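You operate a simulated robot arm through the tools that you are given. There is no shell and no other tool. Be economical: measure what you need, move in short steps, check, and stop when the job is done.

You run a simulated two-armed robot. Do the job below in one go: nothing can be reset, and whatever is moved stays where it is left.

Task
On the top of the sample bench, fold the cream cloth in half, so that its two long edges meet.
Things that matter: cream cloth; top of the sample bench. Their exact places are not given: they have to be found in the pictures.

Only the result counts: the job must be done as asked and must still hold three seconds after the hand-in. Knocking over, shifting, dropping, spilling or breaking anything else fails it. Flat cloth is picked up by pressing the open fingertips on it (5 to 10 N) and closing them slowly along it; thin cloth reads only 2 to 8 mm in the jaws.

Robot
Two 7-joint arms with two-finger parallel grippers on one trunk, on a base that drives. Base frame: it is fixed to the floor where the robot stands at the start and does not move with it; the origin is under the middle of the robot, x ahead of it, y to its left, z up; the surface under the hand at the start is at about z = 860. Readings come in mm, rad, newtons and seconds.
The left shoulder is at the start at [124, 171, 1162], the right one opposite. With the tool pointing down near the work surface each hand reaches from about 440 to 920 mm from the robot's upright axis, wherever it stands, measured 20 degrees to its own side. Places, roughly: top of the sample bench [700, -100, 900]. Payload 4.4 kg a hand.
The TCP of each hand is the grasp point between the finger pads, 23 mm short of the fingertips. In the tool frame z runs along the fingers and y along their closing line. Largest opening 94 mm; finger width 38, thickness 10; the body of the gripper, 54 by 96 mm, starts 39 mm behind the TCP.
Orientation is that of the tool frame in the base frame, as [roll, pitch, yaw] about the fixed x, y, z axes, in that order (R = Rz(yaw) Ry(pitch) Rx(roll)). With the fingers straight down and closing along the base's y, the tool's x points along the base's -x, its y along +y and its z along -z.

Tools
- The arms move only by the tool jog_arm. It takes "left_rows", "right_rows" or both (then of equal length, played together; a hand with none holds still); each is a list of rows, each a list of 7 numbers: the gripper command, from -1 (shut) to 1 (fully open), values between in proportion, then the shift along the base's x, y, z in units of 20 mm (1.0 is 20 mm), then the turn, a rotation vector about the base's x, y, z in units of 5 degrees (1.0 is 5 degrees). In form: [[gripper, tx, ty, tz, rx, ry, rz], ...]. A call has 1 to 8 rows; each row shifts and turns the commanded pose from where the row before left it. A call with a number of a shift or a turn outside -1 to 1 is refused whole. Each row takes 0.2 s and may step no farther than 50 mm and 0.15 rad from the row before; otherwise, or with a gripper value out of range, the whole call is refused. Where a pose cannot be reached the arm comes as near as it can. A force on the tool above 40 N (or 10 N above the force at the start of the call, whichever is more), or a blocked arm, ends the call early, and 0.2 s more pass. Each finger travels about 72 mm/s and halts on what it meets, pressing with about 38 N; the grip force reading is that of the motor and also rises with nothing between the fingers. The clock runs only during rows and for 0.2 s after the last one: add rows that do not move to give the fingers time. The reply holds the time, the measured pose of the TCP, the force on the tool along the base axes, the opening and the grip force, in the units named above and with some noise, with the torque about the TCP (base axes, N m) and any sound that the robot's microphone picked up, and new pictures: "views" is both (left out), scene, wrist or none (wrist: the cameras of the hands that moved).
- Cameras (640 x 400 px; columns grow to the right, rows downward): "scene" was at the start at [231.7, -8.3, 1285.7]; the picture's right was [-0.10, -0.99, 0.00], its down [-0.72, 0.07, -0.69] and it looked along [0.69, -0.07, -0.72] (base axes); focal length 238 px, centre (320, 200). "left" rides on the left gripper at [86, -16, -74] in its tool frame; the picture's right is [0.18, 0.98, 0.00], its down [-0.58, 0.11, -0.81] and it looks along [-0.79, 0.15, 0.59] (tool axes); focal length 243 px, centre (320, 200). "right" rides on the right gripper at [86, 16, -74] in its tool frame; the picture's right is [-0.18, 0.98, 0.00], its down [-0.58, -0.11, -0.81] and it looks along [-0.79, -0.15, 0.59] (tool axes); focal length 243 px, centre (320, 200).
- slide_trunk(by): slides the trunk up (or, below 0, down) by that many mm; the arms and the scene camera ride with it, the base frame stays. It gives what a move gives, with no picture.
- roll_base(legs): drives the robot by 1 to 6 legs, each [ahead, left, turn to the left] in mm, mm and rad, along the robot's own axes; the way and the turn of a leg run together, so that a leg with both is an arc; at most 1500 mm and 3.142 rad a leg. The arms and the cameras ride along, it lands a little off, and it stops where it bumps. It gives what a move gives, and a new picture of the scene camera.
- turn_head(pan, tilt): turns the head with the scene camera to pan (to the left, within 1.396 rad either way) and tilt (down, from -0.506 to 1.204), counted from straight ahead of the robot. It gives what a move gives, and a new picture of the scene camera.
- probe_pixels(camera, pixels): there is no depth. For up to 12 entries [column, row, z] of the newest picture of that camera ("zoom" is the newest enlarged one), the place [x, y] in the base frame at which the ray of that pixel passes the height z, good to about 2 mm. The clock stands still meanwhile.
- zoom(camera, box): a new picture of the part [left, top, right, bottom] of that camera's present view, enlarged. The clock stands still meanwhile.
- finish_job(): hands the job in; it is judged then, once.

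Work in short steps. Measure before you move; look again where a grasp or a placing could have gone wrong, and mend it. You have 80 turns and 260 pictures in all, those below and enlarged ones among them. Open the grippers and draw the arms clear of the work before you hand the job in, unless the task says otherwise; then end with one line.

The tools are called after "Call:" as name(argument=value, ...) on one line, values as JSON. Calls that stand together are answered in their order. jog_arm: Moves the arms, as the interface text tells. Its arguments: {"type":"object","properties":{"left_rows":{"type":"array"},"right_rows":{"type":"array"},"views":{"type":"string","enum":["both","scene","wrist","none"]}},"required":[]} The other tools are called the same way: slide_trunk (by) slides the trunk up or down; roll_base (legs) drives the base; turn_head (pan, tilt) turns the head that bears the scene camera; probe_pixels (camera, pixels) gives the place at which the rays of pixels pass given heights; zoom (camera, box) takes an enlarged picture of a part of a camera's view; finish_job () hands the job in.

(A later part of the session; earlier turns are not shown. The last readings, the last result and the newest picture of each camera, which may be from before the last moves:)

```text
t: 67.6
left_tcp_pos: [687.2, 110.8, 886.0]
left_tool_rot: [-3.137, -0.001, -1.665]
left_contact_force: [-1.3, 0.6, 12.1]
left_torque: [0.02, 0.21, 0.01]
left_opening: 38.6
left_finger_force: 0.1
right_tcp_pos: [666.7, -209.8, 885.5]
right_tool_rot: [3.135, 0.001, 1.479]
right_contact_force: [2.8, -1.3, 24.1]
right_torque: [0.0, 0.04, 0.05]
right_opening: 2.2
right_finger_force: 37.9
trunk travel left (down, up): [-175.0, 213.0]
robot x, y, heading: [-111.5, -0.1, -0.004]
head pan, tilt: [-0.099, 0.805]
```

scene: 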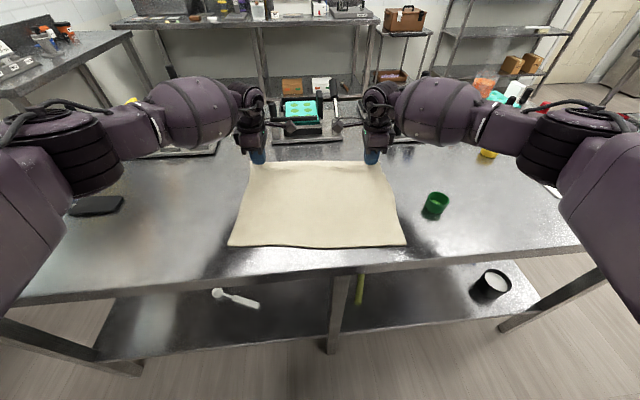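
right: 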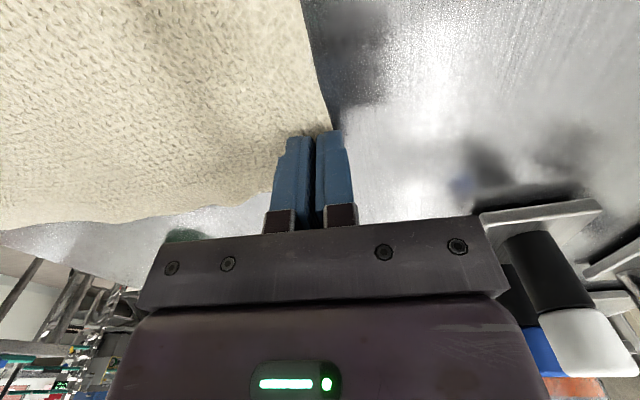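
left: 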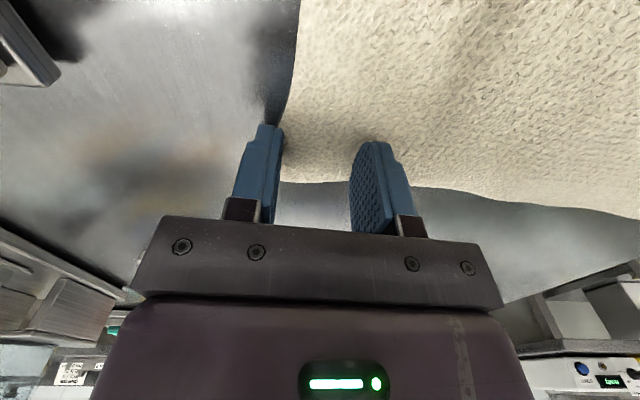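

The edge now sits right at the far finger. I close the left slowly, then lift both 24 mm and check.

Call:
jog_arm(left_rows=[[-0.3, 0, 0, 0, 0, 0, 0], [-0.42, 0, 0, 0, 0, 0, 0], [-0.54, 0, 0, 0, 0, 0, 0], [-0.66, 0, 0, 0, 0, 0, 0], [-0.78, 0, 0, 0, 0, 0, 0], [-0.88, 0, 0, 0, 0, 0, 0], [-1, 0, 0, 0, 0, 0, 0], [-1, 0, 0, 0, 0, 0, 0]], views="none")

Call:
jog_arm(left_rows=[[-1, 0, 0, 0.2, 0, 0, 0], [-1, 0, 0, 0.3, 0, 0, 0], [-1, -0.1, 0, 0.4, 0, 0, 0], [-1, -0.1, 0, 0.4, 0, 0, 0]], right_rows=[[-1, 0, 0, 0.2, 0, 0, 0], [-1, 0, 0, 0.3, 0, 0, 0], [-1, -0.1, 0, 0.4, 0, 0, 0], [-1, -0.1, 0, 0.4, 0, 0, 0]], views="both")

```text
t: 69.4
left_tcp_pos: [686.6, 111.2, 885.9]
left_tool_rot: [-3.137, 0.0, -1.665]
left_contact_force: [-0.6, -4.3, 23.4]
left_torque: [-0.14, -0.01, 0.02]
left_opening: 4.5
left_finger_force: 38.2
right_tcp_pos: [665.1, -211.2, 885.6]
right_tool_rot: [3.137, -0.001, 1.477]
right_contact_force: [3.3, 3.1, 21.0]
right_torque: [0.06, -0.01, 0.04]
right_opening: 1.9
right_finger_force: 38.0
trunk travel left (down, up): [-175.0, 213.0]
robot x, y, heading: [-106.9, -0.4, -0.001]
head pan, tilt: [-0.099, 0.805]
```

```text
t: 70.4
left_tcp_pos: [683.4, 109.1, 906.8]
left_tool_rot: [3.14, 0.001, -1.662]
left_contact_force: [0.7, 0.3, 0.9]
left_torque: [-0.01, -0.02, 0.02]
left_opening: 4.1
left_finger_force: 38.3
right_tcp_pos: [663.5, -211.0, 907.3]
right_tool_rot: [-3.14, 0.002, 1.477]
right_contact_force: [-0.3, -0.4, 0.0]
right_torque: [0.01, 0.0, 0.03]
right_opening: 0.0
right_finger_force: 37.8
trunk travel left (down, up): [-175.0, 213.0]
robot x, y, heading: [-110.5, 0.8, -0.002]
head pan, tilt: [-0.099, 0.805]
```

scene: 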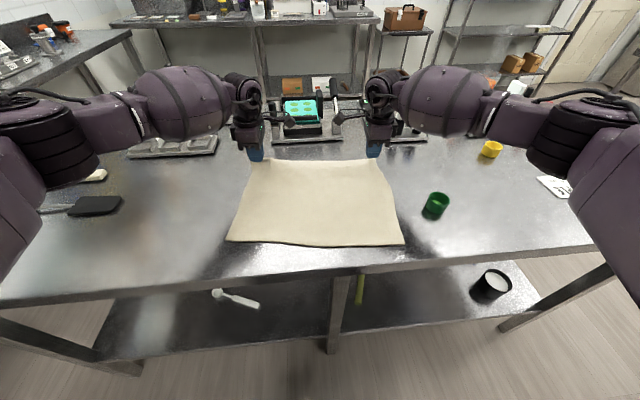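
right: 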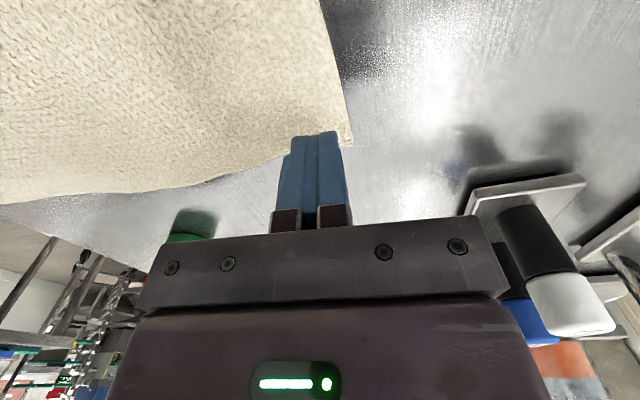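
left: 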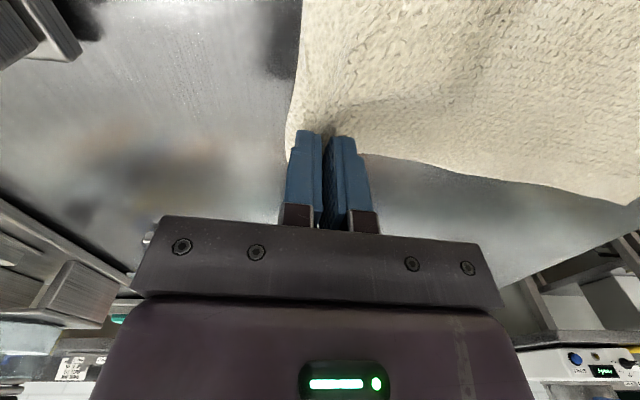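

Left holds (4.1 mm); the right slipped. I regrip the right the same way as the left, further in (TCP x≈655, y≈-205), close slowly and lift.

Call:
jog_arm(right_rows=[[-0.6, -0.2, 0.15, 0, 0, 0, 0], [-0.18, -0.25, 0.15, 0, 0, 0, 0], [-0.18, 0, 0, 0, 0, 0, 0], [-0.18, 0, 0, -0.5, 0, 0, 0], [-0.18, 0, 0, -0.4, 0, 0, 0], [-0.18, 0, 0, -0.15, 0, 0, 0], [-0.18, 0, 0, 0, 0, 0, 0]], views="wrist")

Call:
jog_arm(right_rows=[[-0.3, 0, 0, 0, 0, 0, 0], [-0.42, 0, 0, 0, 0, 0, 0], [-0.54, 0, 0, 0, 0, 0, 0], [-0.66, 0, 0, 0, 0, 0, 0], [-0.78, 0, 0, 0, 0, 0, 0], [-0.88, 0, 0, 0, 0, 0, 0], [-1, 0, 0, 0, 0, 0, 0], [-1, 0, 0, 0, 0, 0, 0]], views="none")

Call:
jog_arm(right_rows=[[-1, 0, 0, 0.2, 0, 0, 0], [-1, 0, 0, 0.3, 0, 0, 0], [-1, 0, 0, 0.3, 0, 0, 0], [-1, 0, 0, 0.3, 0, 0, 0]], views="both")

```text
t: 72.0
left_tcp_pos: [685.3, 109.2, 908.2]
left_tool_rot: [3.141, -0.001, -1.665]
left_contact_force: [0.4, 0.2, 0.1]
left_torque: [-0.01, -0.01, -0.02]
left_opening: 4.0
left_finger_force: 37.7
right_tcp_pos: [654.3, -205.3, 888.2]
right_tool_rot: [3.141, 0.0, 1.477]
right_contact_force: [-0.2, -0.4, 0.3]
right_torque: [0.02, -0.01, 0.01]
right_opening: 38.6
right_finger_force: 0.0
trunk travel left (down, up): [-175.0, 213.0]
robot x, y, heading: [-109.9, 1.2, -0.004]
head pan, tilt: [-0.099, 0.805]
```

right: 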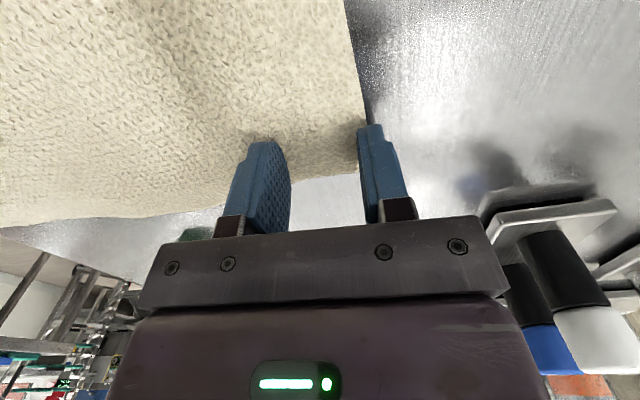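

```text
t: 73.8
left_tcp_pos: [684.6, 109.2, 908.6]
left_tool_rot: [-3.14, 0.0, -1.665]
left_contact_force: [-0.3, -1.1, -0.1]
left_torque: [-0.02, -0.03, -0.01]
left_opening: 4.4
left_finger_force: 37.6
right_tcp_pos: [654.8, -205.1, 888.3]
right_tool_rot: [-3.141, 0.0, 1.479]
right_contact_force: [-0.1, -0.3, 1.2]
right_torque: [0.01, -0.01, 0.0]
right_opening: 3.7
right_finger_force: 38.1
trunk travel left (down, up): [-175.0, 213.0]
robot x, y, heading: [-106.3, 0.6, 0.002]
head pan, tilt: [-0.099, 0.805]
```

```text
t: 74.8
left_tcp_pos: [684.0, 108.6, 908.2]
left_tool_rot: [3.141, 0.0, -1.664]
left_contact_force: [0.1, 0.2, 0.2]
left_torque: [0.0, -0.01, 0.01]
left_opening: 4.1
left_finger_force: 38.5
right_tcp_pos: [655.5, -204.8, 911.0]
right_tool_rot: [-3.141, 0.0, 1.479]
right_contact_force: [0.1, 0.3, -0.4]
right_torque: [0.01, 0.03, -0.02]
right_opening: 3.6
right_finger_force: 38.1
trunk travel left (down, up): [-175.0, 213.0]
robot x, y, heading: [-107.2, -2.0, -0.002]
head pan, tilt: [-0.099, 0.805]
```

scene: 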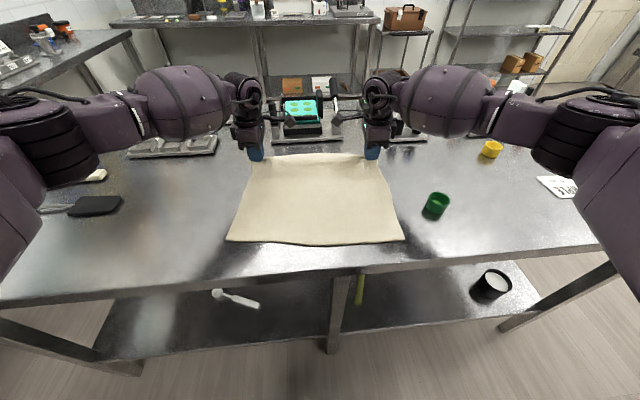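
right: 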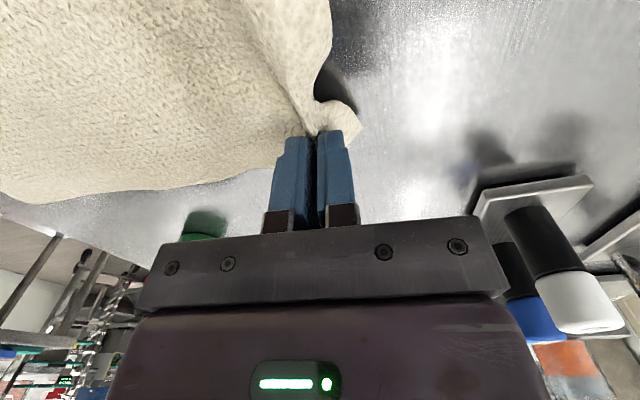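

Both hold (4.1 and 3.6 mm). I start the arc: up and back with forward tilt beginning, then drive the base back 130 mm carrying the rim.

Call:
jog_arm(left_rows=[[-1, -0.2, 0, 0.6, -0.05, -0.5, 0], [-1, -0.3, 0.04, 0.6, -0.05, -0.6, 0], [-1, -0.3, 0.04, 0.6, -0.05, -0.6, 0], [-1, -0.35, 0.04, 0.6, -0.05, -0.6, 0], [-1, -0.4, 0.04, 0.5, -0.05, -0.6, 0], [-1, -0.4, 0.04, 0.4, -0.05, -0.6, 0]], right_rows=[[-1, -0.2, 0, 0.6, -0.05, -0.5, 0], [-1, -0.3, 0.04, 0.6, -0.05, -0.6, 0], [-1, -0.3, 0.04, 0.6, -0.05, -0.6, 0], [-1, -0.35, 0.04, 0.6, -0.05, -0.6, 0], [-1, -0.4, 0.04, 0.5, -0.05, -0.6, 0], [-1, -0.4, 0.04, 0.3, -0.05, -0.6, 0]], views="none")

Call:
roll_base(legs=[[-130, 12, 0]])

Call:
zoom(camera="scene", box=[200, 90, 440, 240])

```text
t: 76.2
left_tcp_pos: [645.1, 113.6, 974.2]
left_tool_rot: [-2.832, 0.003, -1.663]
left_contact_force: [0.3, -0.9, -0.4]
left_torque: [0.03, 0.05, 0.03]
left_opening: 3.6
left_finger_force: 37.7
right_tcp_pos: [615.7, -200.0, 972.9]
right_tool_rot: [2.834, -0.003, 1.477]
right_contact_force: [0.2, 0.0, 0.5]
right_torque: [-0.04, 0.05, -0.03]
right_opening: 3.4
right_finger_force: 38.4
trunk travel left (down, up): [-175.0, 213.0]
robot x, y, heading: [-106.7, 1.1, -0.001]
head pan, tilt: [-0.099, 0.805]
```

```text
t: 77.5
left_tcp_pos: [516.3, 123.9, 973.5]
left_tool_rot: [-2.833, 0.003, -1.669]
left_contact_force: [-0.3, 0.4, -0.6]
left_torque: [0.0, 0.05, -0.04]
left_opening: 3.5
left_finger_force: 37.9
right_tcp_pos: [486.3, -188.8, 974.3]
right_tool_rot: [2.835, -0.002, 1.476]
right_contact_force: [0.0, 0.3, -0.4]
right_torque: [-0.02, 0.07, -0.01]
right_opening: 3.6
right_finger_force: 37.7
trunk travel left (down, up): [-175.0, 213.0]
robot x, y, heading: [-235.0, 12.2, -0.008]
head pan, tilt: [-0.099, 0.805]
```

scene: 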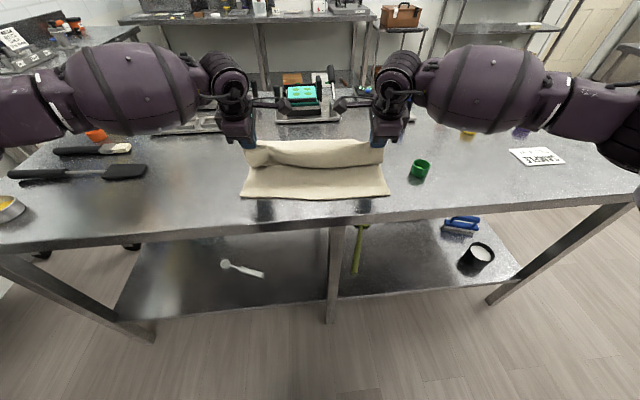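

```text
2.67 times, centred on (320, 165) of scene
```

zoom: 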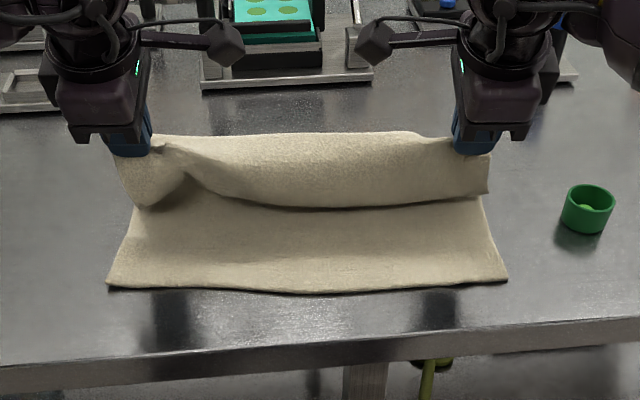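

The rim drapes toward me as wanted. I probe the lower near edge for the final placement.

Call:
probe_pixels(camera="zoom", pixels=[[107, 286, 862], [200, 287, 862], [305, 293, 862], [400, 289, 862], [507, 283, 862], [305, 208, 900]])

Call:
jog_arm(left_rows=[[-1, -0.7, 0.06, -0.1, -0.07, -0.8, 0], [-1, -0.7, 0.06, -0.2, -0.07, -0.8, 0], [-1, -0.7, 0.06, -0.4, -0.07, -0.8, 0], [-1, -0.7, 0.06, -0.5, -0.07, -0.8, 0], [-1, -0.6, 0.06, -0.5, -0.07, -0.8, 0]], right_rows=[[-1, -0.7, 0.06, -0.1, -0.07, -0.8, 0], [-1, -0.7, 0.06, -0.2, -0.07, -0.8, 0], [-1, -0.7, 0.06, -0.4, -0.07, -0.8, 0], [-1, -0.7, 0.06, -0.5, -0.07, -0.8, 0], [-1, -0.6, 0.06, -0.5, -0.07, -0.8, 0]], views="scene")

Call:
zoom(camera="scene", box=[200, 90, 440, 240])

```text
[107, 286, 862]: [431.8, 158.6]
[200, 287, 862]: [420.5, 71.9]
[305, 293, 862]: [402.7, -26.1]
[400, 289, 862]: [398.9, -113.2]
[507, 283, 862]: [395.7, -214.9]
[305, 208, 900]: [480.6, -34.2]
```

```text
t: 78.7
left_tcp_pos: [450.1, 129.6, 939.5]
left_tool_rot: [-2.482, 0.005, -1.664]
left_contact_force: [0.2, -0.1, 0.3]
left_torque: [0.02, 0.08, -0.01]
left_opening: 2.9
left_finger_force: 38.0
right_tcp_pos: [420.2, -185.2, 940.0]
right_tool_rot: [2.482, -0.007, 1.476]
right_contact_force: [0.2, 0.6, -0.7]
right_torque: [0.01, 0.07, -0.01]
right_opening: 3.4
right_finger_force: 37.5
trunk travel left (down, up): [-175.0, 213.0]
robot x, y, heading: [-235.9, 12.3, -0.01]
head pan, tilt: [-0.099, 0.805]
```

scene: 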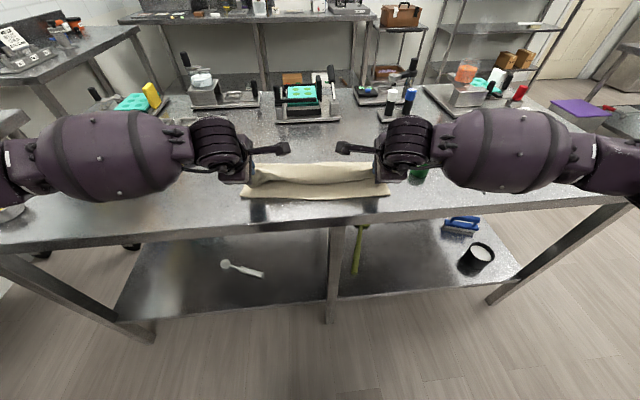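

```text
2.67 times, centred on (320, 165) of scene
```

zoom: 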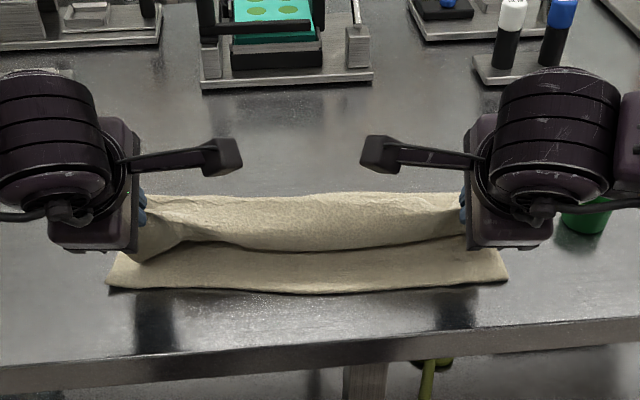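

Near edge: (432,159)…(403,-26)…(396,-215). I finish the arc: ~21 mm back, ~44 mm down, tilt to 50°.

Call:
jog_arm(left_rows=[[-1, -0.3, 0.02, -0.5, -0.06, -0.6, 0], [-1, -0.27, 0.02, -0.55, -0.06, -0.6, 0], [-1, -0.27, 0.02, -0.55, -0.06, -0.6, 0], [-1, -0.25, 0.02, -0.5, -0.06, -0.6, 0]], right_rows=[[-1, -0.3, 0.02, -0.5, -0.06, -0.6, 0], [-1, -0.27, 0.02, -0.55, -0.06, -0.6, 0], [-1, -0.27, 0.02, -0.55, -0.06, -0.6, 0], [-1, -0.25, 0.02, -0.5, -0.06, -0.6, 0]], views="both")

Call:
zoom(camera="scene", box=[220, 130, 420, 230])

```text
t: 79.7
left_tcp_pos: [428.1, 130.4, 898.0]
left_tool_rot: [-2.271, 0.003, -1.663]
left_contact_force: [0.1, 0.1, -0.2]
left_torque: [0.0, 0.03, 0.03]
left_opening: 3.0
left_finger_force: 38.1
right_tcp_pos: [397.9, -181.3, 898.1]
right_tool_rot: [2.273, -0.005, 1.475]
right_contact_force: [-0.5, 0.5, -0.3]
right_torque: [-0.01, 0.04, 0.01]
right_opening: 3.3
right_finger_force: 37.6
trunk travel left (down, up): [-175.0, 213.0]
robot x, y, heading: [-238.5, 14.2, -0.001]
head pan, tilt: [-0.099, 0.805]
```

scene: 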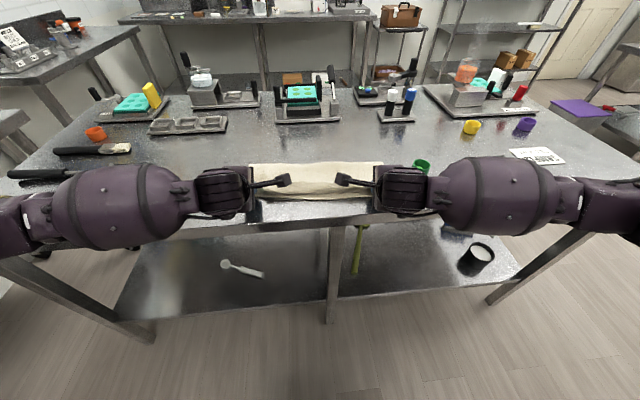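
right: 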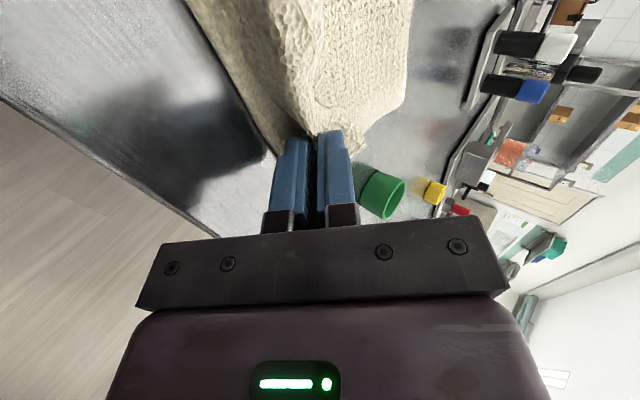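
left: 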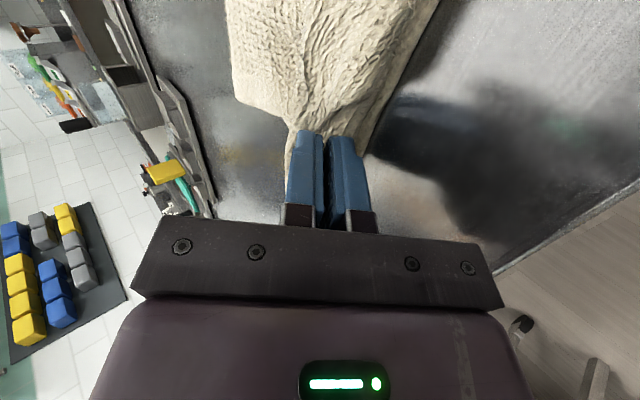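

```text
3.20 times, centred on (320, 180) of scene
```

zoom: 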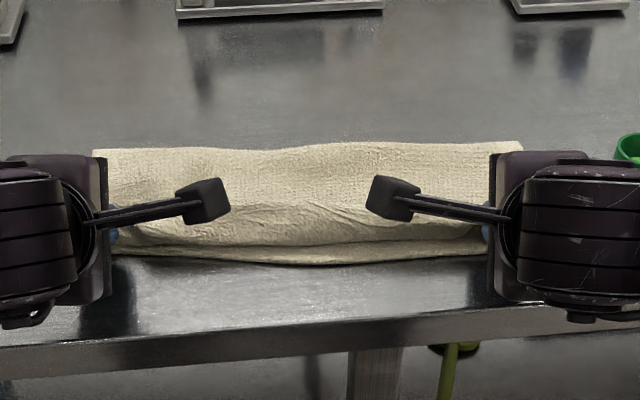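

The rim lies just behind the near edge, with a straight fold at the far side. I open slowly and slip the fingers out backward along their own axis.

Call:
jog_arm(left_rows=[[-0.9, -0.1, 0, -0.1, 0, 0, 0], [-0.8, 0, 0, 0.05, 0, 0, 0], [-0.7, 0, 0, 0.1, 0, 0, 0], [-0.65, 0, 0, 0.05, 0, 0, 0], [-0.65, -0.4, 0, 0.3, 0, 0, 0], [-0.65, -0.75, 0, 0.6, 0, 0, 0], [-0.65, -0.75, 0, 0.8, 0, 0, 0], [-0.65, -0.5, 0, 1, 0, 0, 0]], right_rows=[[-0.9, -0.1, 0, -0.1, 0, 0, 0], [-0.8, 0, 0, 0.05, 0, 0, 0], [-0.7, 0, 0, 0.1, 0, 0, 0], [-0.65, 0, 0, 0.05, 0, 0, 0], [-0.65, -0.4, 0, 0.3, 0, 0, 0], [-0.65, -0.75, 0, 0.6, 0, 0, 0], [-0.65, -0.75, 0, 0.8, 0, 0, 0], [-0.65, -0.5, 0, 1, 0, 0, 0]], views="none")

Call:
jog_arm(left_rows=[[-0.65, 0, 0.8, 1, 0, 0.8, 0], [-0.65, 0, 0.8, 1, 0, 0.8, 0], [-0.65, 0, 0.8, 1, 0, 0.8, 0], [-0.65, 0, 0.8, 1, 0, 0.8, 0]], right_rows=[[-0.65, 0, -0.8, 1, 0, 0.8, 0], [-0.65, 0, -0.8, 1, 0, 0.8, 0], [-0.65, 0, -0.8, 1, 0, 0.8, 0], [-0.65, 0, -0.8, 1, 0, 0.8, 0]], views="scene")

Call:
zoom(camera="scene", box=[220, 130, 420, 230])

```text
t: 81.5
left_tcp_pos: [375.7, 131.1, 954.1]
left_tool_rot: [-2.272, 0.004, -1.665]
left_contact_force: [-0.1, -1.0, 0.0]
left_torque: [0.01, 0.0, 0.0]
left_opening: 16.5
left_finger_force: 0.1
right_tcp_pos: [347.7, -182.7, 955.0]
right_tool_rot: [2.275, -0.004, 1.475]
right_contact_force: [0.5, 0.4, 0.0]
right_torque: [0.0, 0.0, -0.03]
right_opening: 16.5
right_finger_force: 0.1
trunk travel left (down, up): [-175.0, 213.0]
robot x, y, heading: [-235.1, 8.4, 0.0]
head pan, tilt: [-0.099, 0.805]
```

```text
t: 82.5
left_tcp_pos: [375.2, 195.6, 1034.2]
left_tool_rot: [-2.552, -0.022, -1.662]
left_contact_force: [-0.3, -0.2, 0.8]
left_torque: [0.01, -0.01, -0.03]
left_opening: 16.6
left_finger_force: 0.1
right_tcp_pos: [347.0, -247.4, 1033.4]
right_tool_rot: [2.553, 0.023, 1.481]
right_contact_force: [-0.3, 0.1, -0.6]
right_torque: [0.02, 0.0, 0.0]
right_opening: 16.5
right_finger_force: 0.0
trunk travel left (down, up): [-175.0, 213.0]
robot x, y, heading: [-235.0, 11.0, -0.004]
head pan, tilt: [-0.099, 0.805]
```

scene: 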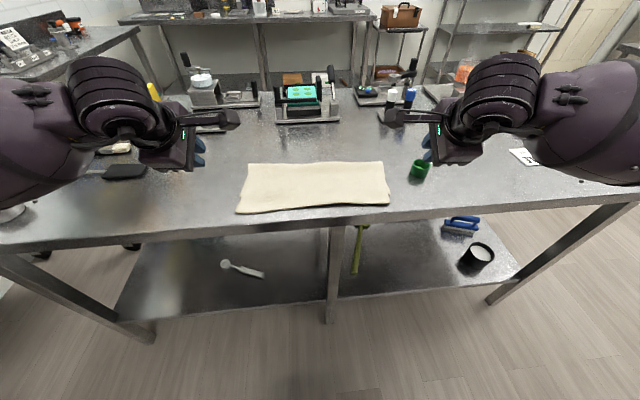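

```text
3.20 times, centred on (320, 180) of scene
```

zoom: 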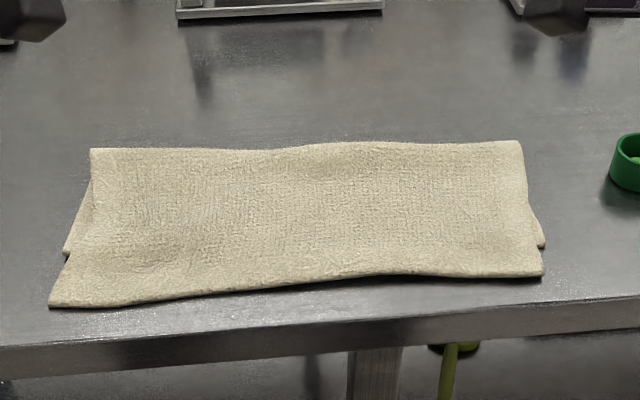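

Excellent: the upper layer unrolled flat toward me, but overshoots the lower edge a bit (lower corners visible at (65,253) and (543,246)). I measure it.

Call:
probe_pixels(camera="zoom", pixels=[[50, 305, 863], [130, 303, 863], [210, 292, 863], [300, 282, 863], [400, 275, 863], [480, 278, 863], [540, 277, 863], [66, 254, 862], [543, 247, 862], [91, 150, 865], [522, 142, 865], [300, 331, 860]])

Call:
zoom(camera="scene", box=[230, 180, 300, 220])

Call:
zoom(camera="scene", box=[335, 180, 405, 220])

```text
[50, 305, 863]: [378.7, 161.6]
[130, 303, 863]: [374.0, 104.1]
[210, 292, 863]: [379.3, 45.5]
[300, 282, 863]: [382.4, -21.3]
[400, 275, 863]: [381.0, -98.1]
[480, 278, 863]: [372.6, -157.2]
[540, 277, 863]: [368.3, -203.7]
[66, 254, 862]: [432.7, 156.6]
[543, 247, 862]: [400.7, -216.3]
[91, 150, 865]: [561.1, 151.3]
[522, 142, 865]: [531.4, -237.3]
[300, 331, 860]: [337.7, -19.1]
```

```text
9.14 times, centred on (265, 200) of scene
```

zoom: 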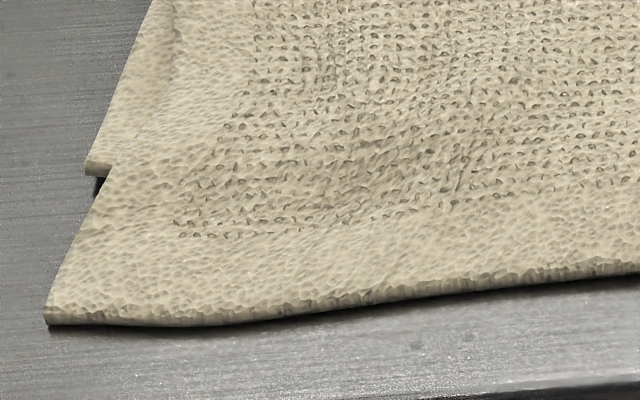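

```text
9.14 times, centred on (370, 200) of scene
```

zoom: 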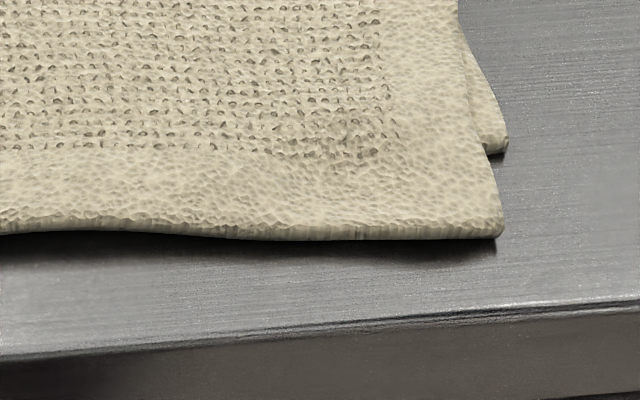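

The upper rim overshoots by 54 mm left and 32 mm right, so I'll pinch the rim corners (fingers closing along the edge, forward tilt), shift them back over the lower edge and pin them. I spin both hands 90° about their tool axes and go above the rim.

Call:
jog_arm(left_rows=[[-0.15, 0, 0, 0, 0.556, 0, -0.831], [-0.15, 0, 0, 0, 0.556, 0, -0.831], [-0.15, 0, 0, 0, 0.556, 0, -0.831], [-0.15, 0, 0, 0, 0.556, 0, -0.831], [-0.15, 0, 0, 0, 0.556, 0, -0.831], [-0.15, 0, 0, 0, 0.556, 0, -0.831], [-0.15, 0, 0, 0, 0.556, 0, -0.831], [-0.15, 0, 0, 0, 0.556, 0, -0.831]], right_rows=[[-0.15, 0, 0, 0, -0.556, 0, 0.831], [-0.15, 0, 0, 0, -0.556, 0, 0.831], [-0.15, 0, 0, 0, -0.556, 0, 0.831], [-0.15, 0, 0, 0, -0.556, 0, 0.831], [-0.15, 0, 0, 0, -0.556, 0, 0.831], [-0.15, 0, 0, 0, -0.556, 0, 0.831], [-0.15, 0, 0, 0, -0.556, 0, 0.831], [-0.15, 0, 0, 0, -0.556, 0, 0.831]], views="none")

Call:
jog_arm(left_rows=[[-0.15, 0, 0, 0, 0.556, 0, -0.831], [-0.15, 0, 0, 0, 0.556, 0, -0.831], [-0.15, 0, 0, 0, 0.556, 0, -0.831], [-0.15, 0, 0, 0, 0.556, 0, -0.831], [-0.15, 0, 0, 0, 0.556, 0, -0.831], [-0.15, 0, 0, 0, 0.556, 0, -0.831], [-0.15, 0, 0, 0, 0.556, 0, -0.831], [-0.15, 0, 0, 0, 0.556, 0, -0.831]], right_rows=[[-0.15, 0, 0, 0, -0.556, 0, 0.831], [-0.15, 0, 0, 0, -0.556, 0, 0.831], [-0.15, 0, 0, 0, -0.556, 0, 0.831], [-0.15, 0, 0, 0, -0.556, 0, 0.831], [-0.15, 0, 0, 0, -0.556, 0, 0.831], [-0.15, 0, 0, 0, -0.556, 0, 0.831], [-0.15, 0, 0, 0, -0.556, 0, 0.831], [-0.15, 0, 0, 0, -0.556, 0, 0.831]], views="none")

Call:
jog_arm(left_rows=[[-0.15, 0.12, -0.44, 0, 0.556, 0, -0.831], [-0.15, 0.12, -0.44, 0, 0.556, 0, -0.831], [-0.15, 0.12, -0.44, -1, 0, 0, 0], [-0.15, 0.12, -0.44, -1, 0, 0, 0], [-0.15, 0.12, -0.44, -1, 0, 0, 0], [-0.15, 0.12, -0.44, -1, 0, 0, 0], [-0.15, 0.12, -0.44, -1, 0, 0, 0], [-0.15, 0.12, -0.44, -1, 0, 0, 0]], right_rows=[[-0.15, 0.27, 0.49, 0, -0.556, 0, 0.831], [-0.15, 0.27, 0.49, 0, -0.556, 0, 0.831], [-0.15, 0.27, 0.49, -1, 0, 0, 0], [-0.15, 0.27, 0.49, -1, 0, 0, 0], [-0.15, 0.27, 0.49, -1, 0, 0, 0], [-0.15, 0.27, 0.49, -1, 0, 0, 0], [-0.15, 0.27, 0.49, -1, 0, 0, 0], [-0.15, 0.27, 0.49, -1, 0, 0, 0]], views="wrist")

```text
t: 84.3
left_tcp_pos: [377.4, 195.8, 1034.5]
left_tool_rot: [-2.7, 0.335, -2.273]
left_contact_force: [0.6, 0.6, -0.1]
left_torque: [0.01, -0.02, 0.01]
left_opening: 40.0
left_finger_force: 0.0
right_tcp_pos: [348.1, -245.9, 1034.2]
right_tool_rot: [2.634, 0.397, 2.085]
right_contact_force: [0.9, -0.5, -0.4]
right_torque: [0.01, 0.01, 0.01]
right_opening: 40.1
right_finger_force: 0.0
trunk travel left (down, up): [-175.0, 213.0]
robot x, y, heading: [-235.1, 14.6, -0.006]
head pan, tilt: [-0.099, 0.805]
```

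```text
t: 86.1
left_tcp_pos: [376.0, 194.5, 1033.0]
left_tool_rot: [-3.069, 0.519, -3.015]
left_contact_force: [0.4, -0.8, 0.0]
left_torque: [0.04, 0.0, -0.02]
left_opening: 40.2
left_finger_force: 0.0
right_tcp_pos: [347.8, -248.0, 1033.2]
right_tool_rot: [2.977, 0.64, 2.844]
right_contact_force: [0.1, 0.5, 0.4]
right_torque: [0.01, 0.02, 0.01]
right_opening: 39.6
right_finger_force: 0.1
trunk travel left (down, up): [-175.0, 213.0]
robot x, y, heading: [-237.3, 11.6, -0.005]
head pan, tilt: [-0.099, 0.805]
```

```text
t: 87.9
left_tcp_pos: [396.6, 125.8, 912.2]
left_tool_rot: [3.1, 0.52, 3.071]
left_contact_force: [-0.1, 0.6, 0.4]
left_torque: [0.0, 0.02, -0.01]
left_opening: 40.0
left_finger_force: 0.2
right_tcp_pos: [392.9, -168.8, 913.5]
right_tool_rot: [3.096, 0.66, 3.059]
right_contact_force: [0.4, 0.0, -0.4]
right_torque: [0.0, -0.02, 0.0]
right_opening: 40.3
right_finger_force: 0.0
trunk travel left (down, up): [-175.0, 213.0]
robot x, y, heading: [-234.3, 11.3, -0.007]
head pan, tilt: [-0.099, 0.805]
```

right: 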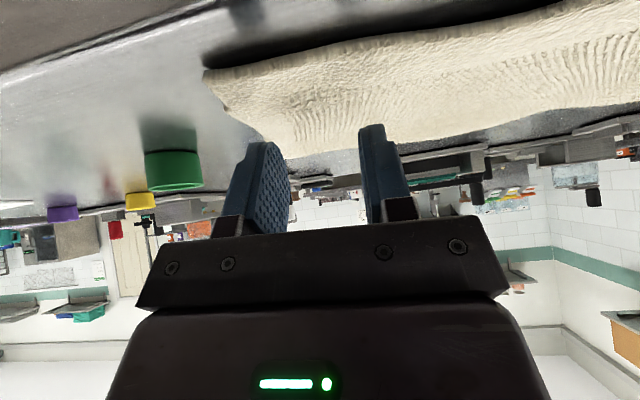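
left: 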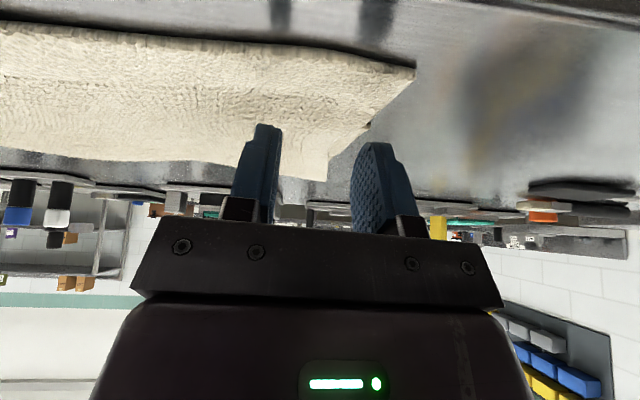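

Both hands are over the rim. I lower to contact, then close.

Call:
jog_arm(left_rows=[[-0.15, 0, 0, -0.5, 0, 0, 0], [-0.15, 0, 0, -0.2, 0, 0, 0], [-0.15, 0, 0, -0.15, 0, 0, 0], [-0.15, 0, 0, -0.1, 0, 0, 0], [-0.15, 0, 0, -0.05, 0, 0, 0]], right_rows=[[-0.15, 0, 0, -0.5, 0, 0, 0], [-0.15, 0, 0, -0.25, 0, 0, 0], [-0.15, 0, 0, -0.15, 0, 0, 0], [-0.15, 0, 0, -0.1, 0, 0, 0], [-0.15, 0, 0, -0.05, 0, 0, 0]], views="none")

```text
t: 89.1
left_tcp_pos: [395.8, 124.5, 894.0]
left_tool_rot: [3.104, 0.522, 3.069]
left_contact_force: [0.6, 1.2, 1.3]
left_torque: [0.0, 0.0, 0.0]
left_opening: 39.7
left_finger_force: 0.0
right_tcp_pos: [390.2, -168.4, 893.8]
right_tool_rot: [3.096, 0.66, 3.061]
right_contact_force: [1.4, 0.4, 4.3]
right_torque: [-0.04, -0.01, 0.01]
right_opening: 39.8
right_finger_force: 0.1
trunk travel left (down, up): [-175.0, 213.0]
robot x, y, heading: [-235.9, 13.9, -0.003]
head pan, tilt: [-0.099, 0.805]
```

Contact beginning; I press ~2–3 mm more, close slowly and lift 14 mm.

Call:
jog_arm(left_rows=[[-0.15, 0, 0, -0.15, 0, 0, 0], [-0.3, 0, 0, 0, 0, 0, 0], [-0.42, 0, 0, 0, 0, 0, 0], [-0.54, 0, 0, 0, 0, 0, 0], [-0.66, 0, 0, 0, 0, 0, 0], [-0.78, 0, 0, 0, 0, 0, 0], [-0.9, 0, 0, 0, 0, 0, 0], [-1, 0, 0, 0, 0, 0, 0]], right_rows=[[-0.15, 0, 0, -0.1, 0, 0, 0], [-0.3, 0, 0, 0, 0, 0, 0], [-0.42, 0, 0, 0, 0, 0, 0], [-0.54, 0, 0, 0, 0, 0, 0], [-0.66, 0, 0, 0, 0, 0, 0], [-0.78, 0, 0, 0, 0, 0, 0], [-0.9, 0, 0, 0, 0, 0, 0], [-1, 0, 0, 0, 0, 0, 0]], views="none")

Call:
jog_arm(left_rows=[[-1, 0, -0.05, 0.2, 0, 0, 0], [-1, 0, 0, 0.25, 0, 0, 0], [-1, 0.1, 0, 0.25, 0, 0, 0]], right_rows=[[-1, 0, 0.05, 0.2, 0, 0, 0], [-1, 0, 0, 0.25, 0, 0, 0], [-1, 0.1, 0, 0.25, 0, 0, 0]], views="both")

```text
t: 90.9
left_tcp_pos: [395.1, 123.1, 891.5]
left_tool_rot: [3.107, 0.524, 3.068]
left_contact_force: [-0.7, -17.1, 13.3]
left_torque: [-0.47, 0.1, -0.06]
left_opening: 4.1
left_finger_force: 37.4
right_tcp_pos: [390.8, -165.6, 893.0]
right_tool_rot: [3.093, 0.66, 3.061]
right_contact_force: [0.3, 18.0, 11.3]
right_torque: [0.43, -0.05, -0.01]
right_opening: 4.2
right_finger_force: 38.0
trunk travel left (down, up): [-175.0, 213.0]
robot x, y, heading: [-234.5, 11.5, -0.003]
head pan, tilt: [-0.099, 0.805]
```

```text
t: 91.7
left_tcp_pos: [397.8, 123.7, 905.2]
left_tool_rot: [3.104, 0.52, 3.071]
left_contact_force: [-0.6, -18.5, -0.5]
left_torque: [-0.51, -0.04, -0.05]
left_opening: 4.2
left_finger_force: 38.2
right_tcp_pos: [392.4, -166.8, 904.8]
right_tool_rot: [3.096, 0.655, 3.062]
right_contact_force: [0.4, 18.7, -0.2]
right_torque: [0.53, -0.02, 0.01]
right_opening: 4.4
right_finger_force: 38.0
trunk travel left (down, up): [-175.0, 213.0]
robot x, y, heading: [-238.5, 14.3, -0.003]
head pan, tilt: [-0.099, 0.805]
```

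scene: 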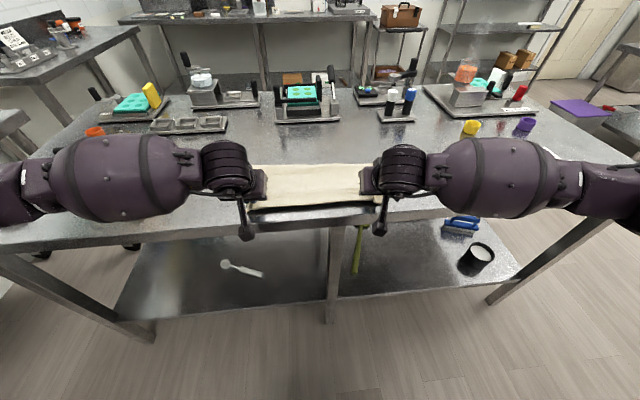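
right: 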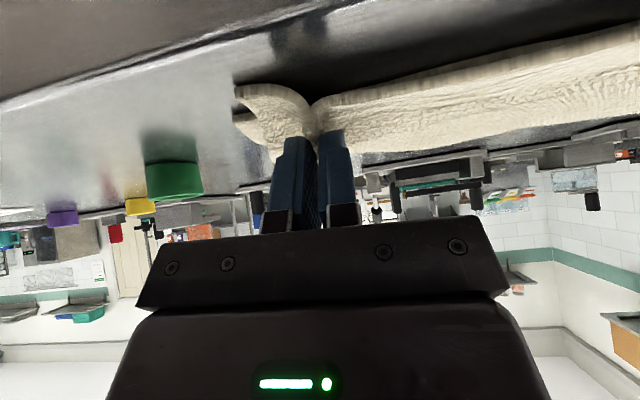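
left: 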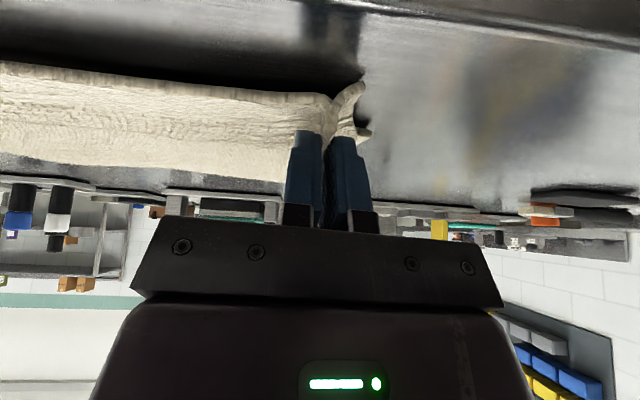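

Both grip well (18 N lateral, so I ease them together). I shift the rim forward 54 mm left / 32 mm right and press it down on the lower edge.

Call:
jog_arm(left_rows=[[-1, 0.2, -0.15, 0.1, 0, 0, 0], [-1, 0.5, -0.1, 0, 0, 0, 0], [-1, 0.5, -0.1, 0, 0, 0, 0], [-1, 0.5, -0.1, 0, 0, 0, 0], [-1, 0.5, -0.05, 0, 0, 0, 0], [-1, 0.5, 0, -0.2, 0, 0, 0], [-1, 0, 0, -0.3, 0, 0, 0], [-1, 0, 0, -0.05, 0, 0, 0]], right_rows=[[-1, 0.1, 0.15, 0.1, 0, 0, 0], [-1, 0.3, 0, 0, 0, 0, 0], [-1, 0.3, 0, 0, 0, 0, 0], [-1, 0.3, -0.05, 0, 0, 0, 0], [-1, 0.3, -0.05, 0, 0, 0, 0], [-1, 0.3, 0, -0.2, 0, 0, 0], [-1, 0, 0, -0.3, 0, 0, 0], [-1, 0, 0, -0.05, 0, 0, 0]], views="scene")

Call:
zoom(camera="scene", box=[220, 130, 420, 230])

```text
t: 93.5
left_tcp_pos: [453.0, 113.4, 897.4]
left_tool_rot: [3.104, 0.521, 3.072]
left_contact_force: [-1.4, -7.1, 2.5]
left_torque: [-0.16, 0.01, -0.03]
left_opening: 4.1
left_finger_force: 37.8
right_tcp_pos: [425.4, -166.9, 896.0]
right_tool_rot: [3.095, 0.658, 3.061]
right_contact_force: [0.4, 5.8, 1.3]
right_torque: [0.17, -0.03, -0.01]
right_opening: 3.8
right_finger_force: 38.3
trunk travel left (down, up): [-175.0, 213.0]
robot x, y, heading: [-234.2, 8.9, -0.002]
head pan, tilt: [-0.099, 0.805]
```

scene: 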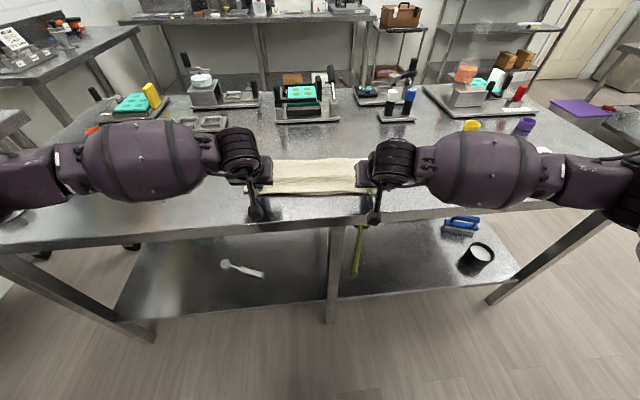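

```text
3.20 times, centred on (320, 180) of scene
```

zoom: 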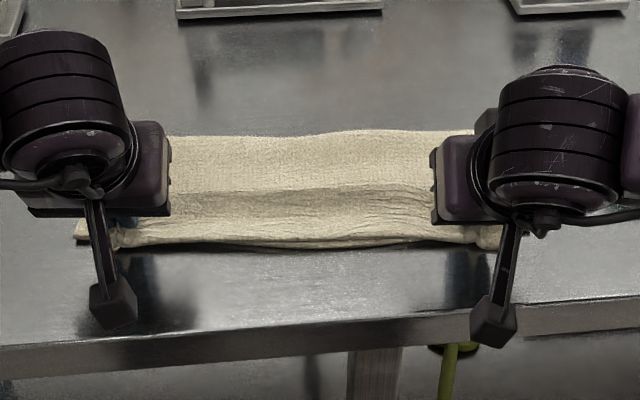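

The fold moved outward and both edges appear to lie together near row 240. I release and withdraw the hands.

Call:
jog_arm(left_rows=[[-0.85, 0, 0, 0, 0, 0, 0], [-0.7, 0, 0, 0, 0, 0, 0], [-0.55, 0, 0, 0, 0, 0, 0], [-0.4, 0, 0, 0, 0, 0, 0], [-0.4, -0.2, 0, 0.4, 0, 0, 0], [-0.4, -0.3, 0, 0.8, 0, 0, 0], [-0.4, -0.3, 0.3, 1, 0, 0, 0], [-0.4, -0.3, 0.5, 1, 0, 0, 0]], right_rows=[[-0.85, 0, 0, 0, 0, 0, 0], [-0.7, 0, 0, 0, 0, 0, 0], [-0.55, 0, 0, 0, 0, 0, 0], [-0.4, 0, 0, 0, 0, 0, 0], [-0.4, -0.2, 0, 0.4, 0, 0, 0], [-0.4, -0.3, 0, 0.8, 0, 0, 0], [-0.4, -0.3, -0.3, 1, 0, 0, 0], [-0.4, -0.3, -0.5, 1, 0, 0, 0]], views="none")

Call:
jog_arm(left_rows=[[-0.4, 0, 0.9, 1, 0, 0, 0], [-0.4, 0, 0.9, 1, 0, 0, 0], [-0.4, 0, 0.9, 0.5, 0, 0, 0], [-0.4, 0, 0.9, 0, 0, 0, 0]], right_rows=[[-0.4, 0, -0.9, 1, 0, 0, 0], [-0.4, 0, -0.9, 1, 0, 0, 0], [-0.4, 0, -0.9, 0.5, 0, 0, 0], [-0.4, 0, -0.9, 0, 0, 0, 0]], views="scene")

Call:
zoom(camera="scene", box=[220, 130, 420, 230])

Call:
zoom(camera="scene", box=[235, 180, 325, 220])

Call:
zoom(camera="scene", box=[315, 175, 405, 215])

```text
t: 95.3
left_tcp_pos: [428.9, 130.1, 960.7]
left_tool_rot: [3.105, 0.524, 3.07]
left_contact_force: [0.3, -0.2, 0.3]
left_torque: [-0.02, 0.02, 0.01]
left_opening: 28.2
left_finger_force: 0.1
right_tcp_pos: [401.4, -180.7, 962.0]
right_tool_rot: [3.097, 0.659, 3.061]
right_contact_force: [-0.2, 0.2, 0.0]
right_torque: [-0.01, 0.0, -0.05]
right_opening: 28.1
right_finger_force: 0.1
trunk travel left (down, up): [-175.0, 213.0]
robot x, y, heading: [-238.5, 13.3, -0.007]
head pan, tilt: [-0.099, 0.805]
```

```text
t: 96.3
left_tcp_pos: [428.9, 201.8, 1009.1]
left_tool_rot: [3.103, 0.521, 3.07]
left_contact_force: [0.1, -0.5, 0.1]
left_torque: [-0.01, -0.01, -0.01]
left_opening: 28.5
left_finger_force: 0.1
right_tcp_pos: [402.4, -255.3, 1010.1]
right_tool_rot: [3.096, 0.659, 3.061]
right_contact_force: [0.4, -0.4, 1.2]
right_torque: [-0.01, 0.02, 0.03]
right_opening: 28.0
right_finger_force: 0.0
trunk travel left (down, up): [-175.0, 213.0]
robot x, y, heading: [-239.3, 11.5, -0.006]
head pan, tilt: [-0.099, 0.805]
```

scene: 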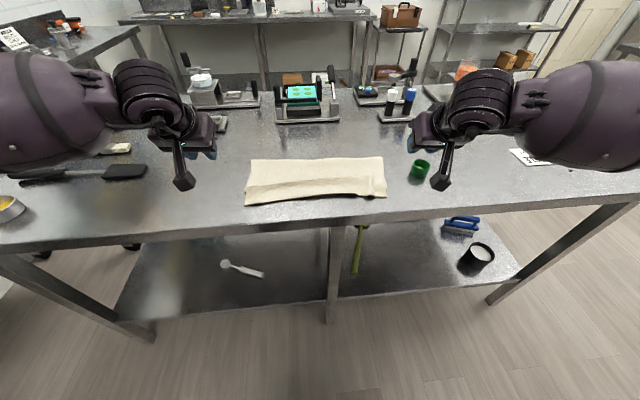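

```text
3.20 times, centred on (320, 180) of scene
```

zoom: 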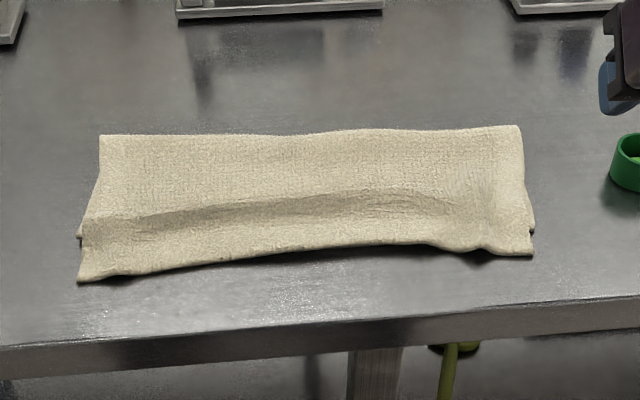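

```text
7.11 times, centred on (280, 200) of scene
```

zoom: 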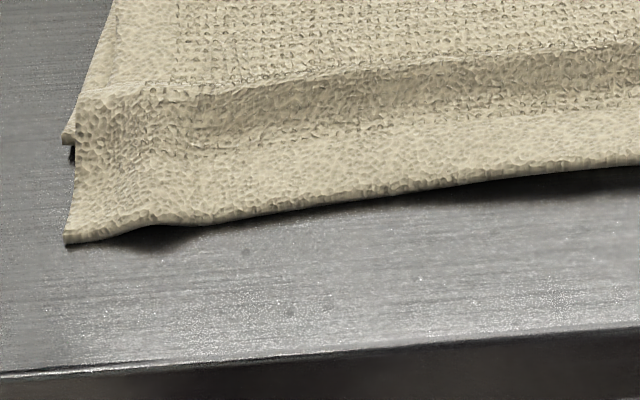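

```text
7.11 times, centred on (360, 195) of scene
```

zoom: 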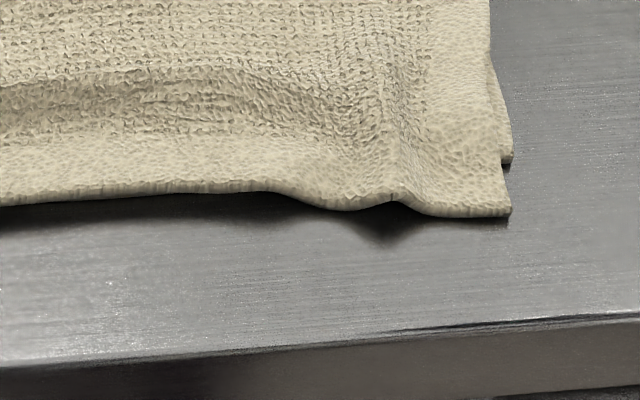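

Closer, but the upper edge still overhangs. I measure the remainder.

Call:
probe_pixels(camera="scene", pixels=[[244.7, 205.3, 863], [245, 191.3, 862], [386.6, 196.9, 863], [386.9, 189.7, 862], [251, 158.5, 865], [382.5, 156, 865], [313.8, 197.5, 866], [265, 203, 863], [368, 194, 866], [280, 200.5, 866], [345, 193.5, 868]])

```text
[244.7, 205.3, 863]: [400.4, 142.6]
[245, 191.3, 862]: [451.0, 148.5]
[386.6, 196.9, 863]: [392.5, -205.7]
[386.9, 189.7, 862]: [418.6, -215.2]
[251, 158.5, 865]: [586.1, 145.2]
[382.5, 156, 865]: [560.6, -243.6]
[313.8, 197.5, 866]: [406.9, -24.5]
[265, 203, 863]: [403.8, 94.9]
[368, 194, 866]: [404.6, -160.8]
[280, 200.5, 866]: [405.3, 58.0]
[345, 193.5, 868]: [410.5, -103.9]
```

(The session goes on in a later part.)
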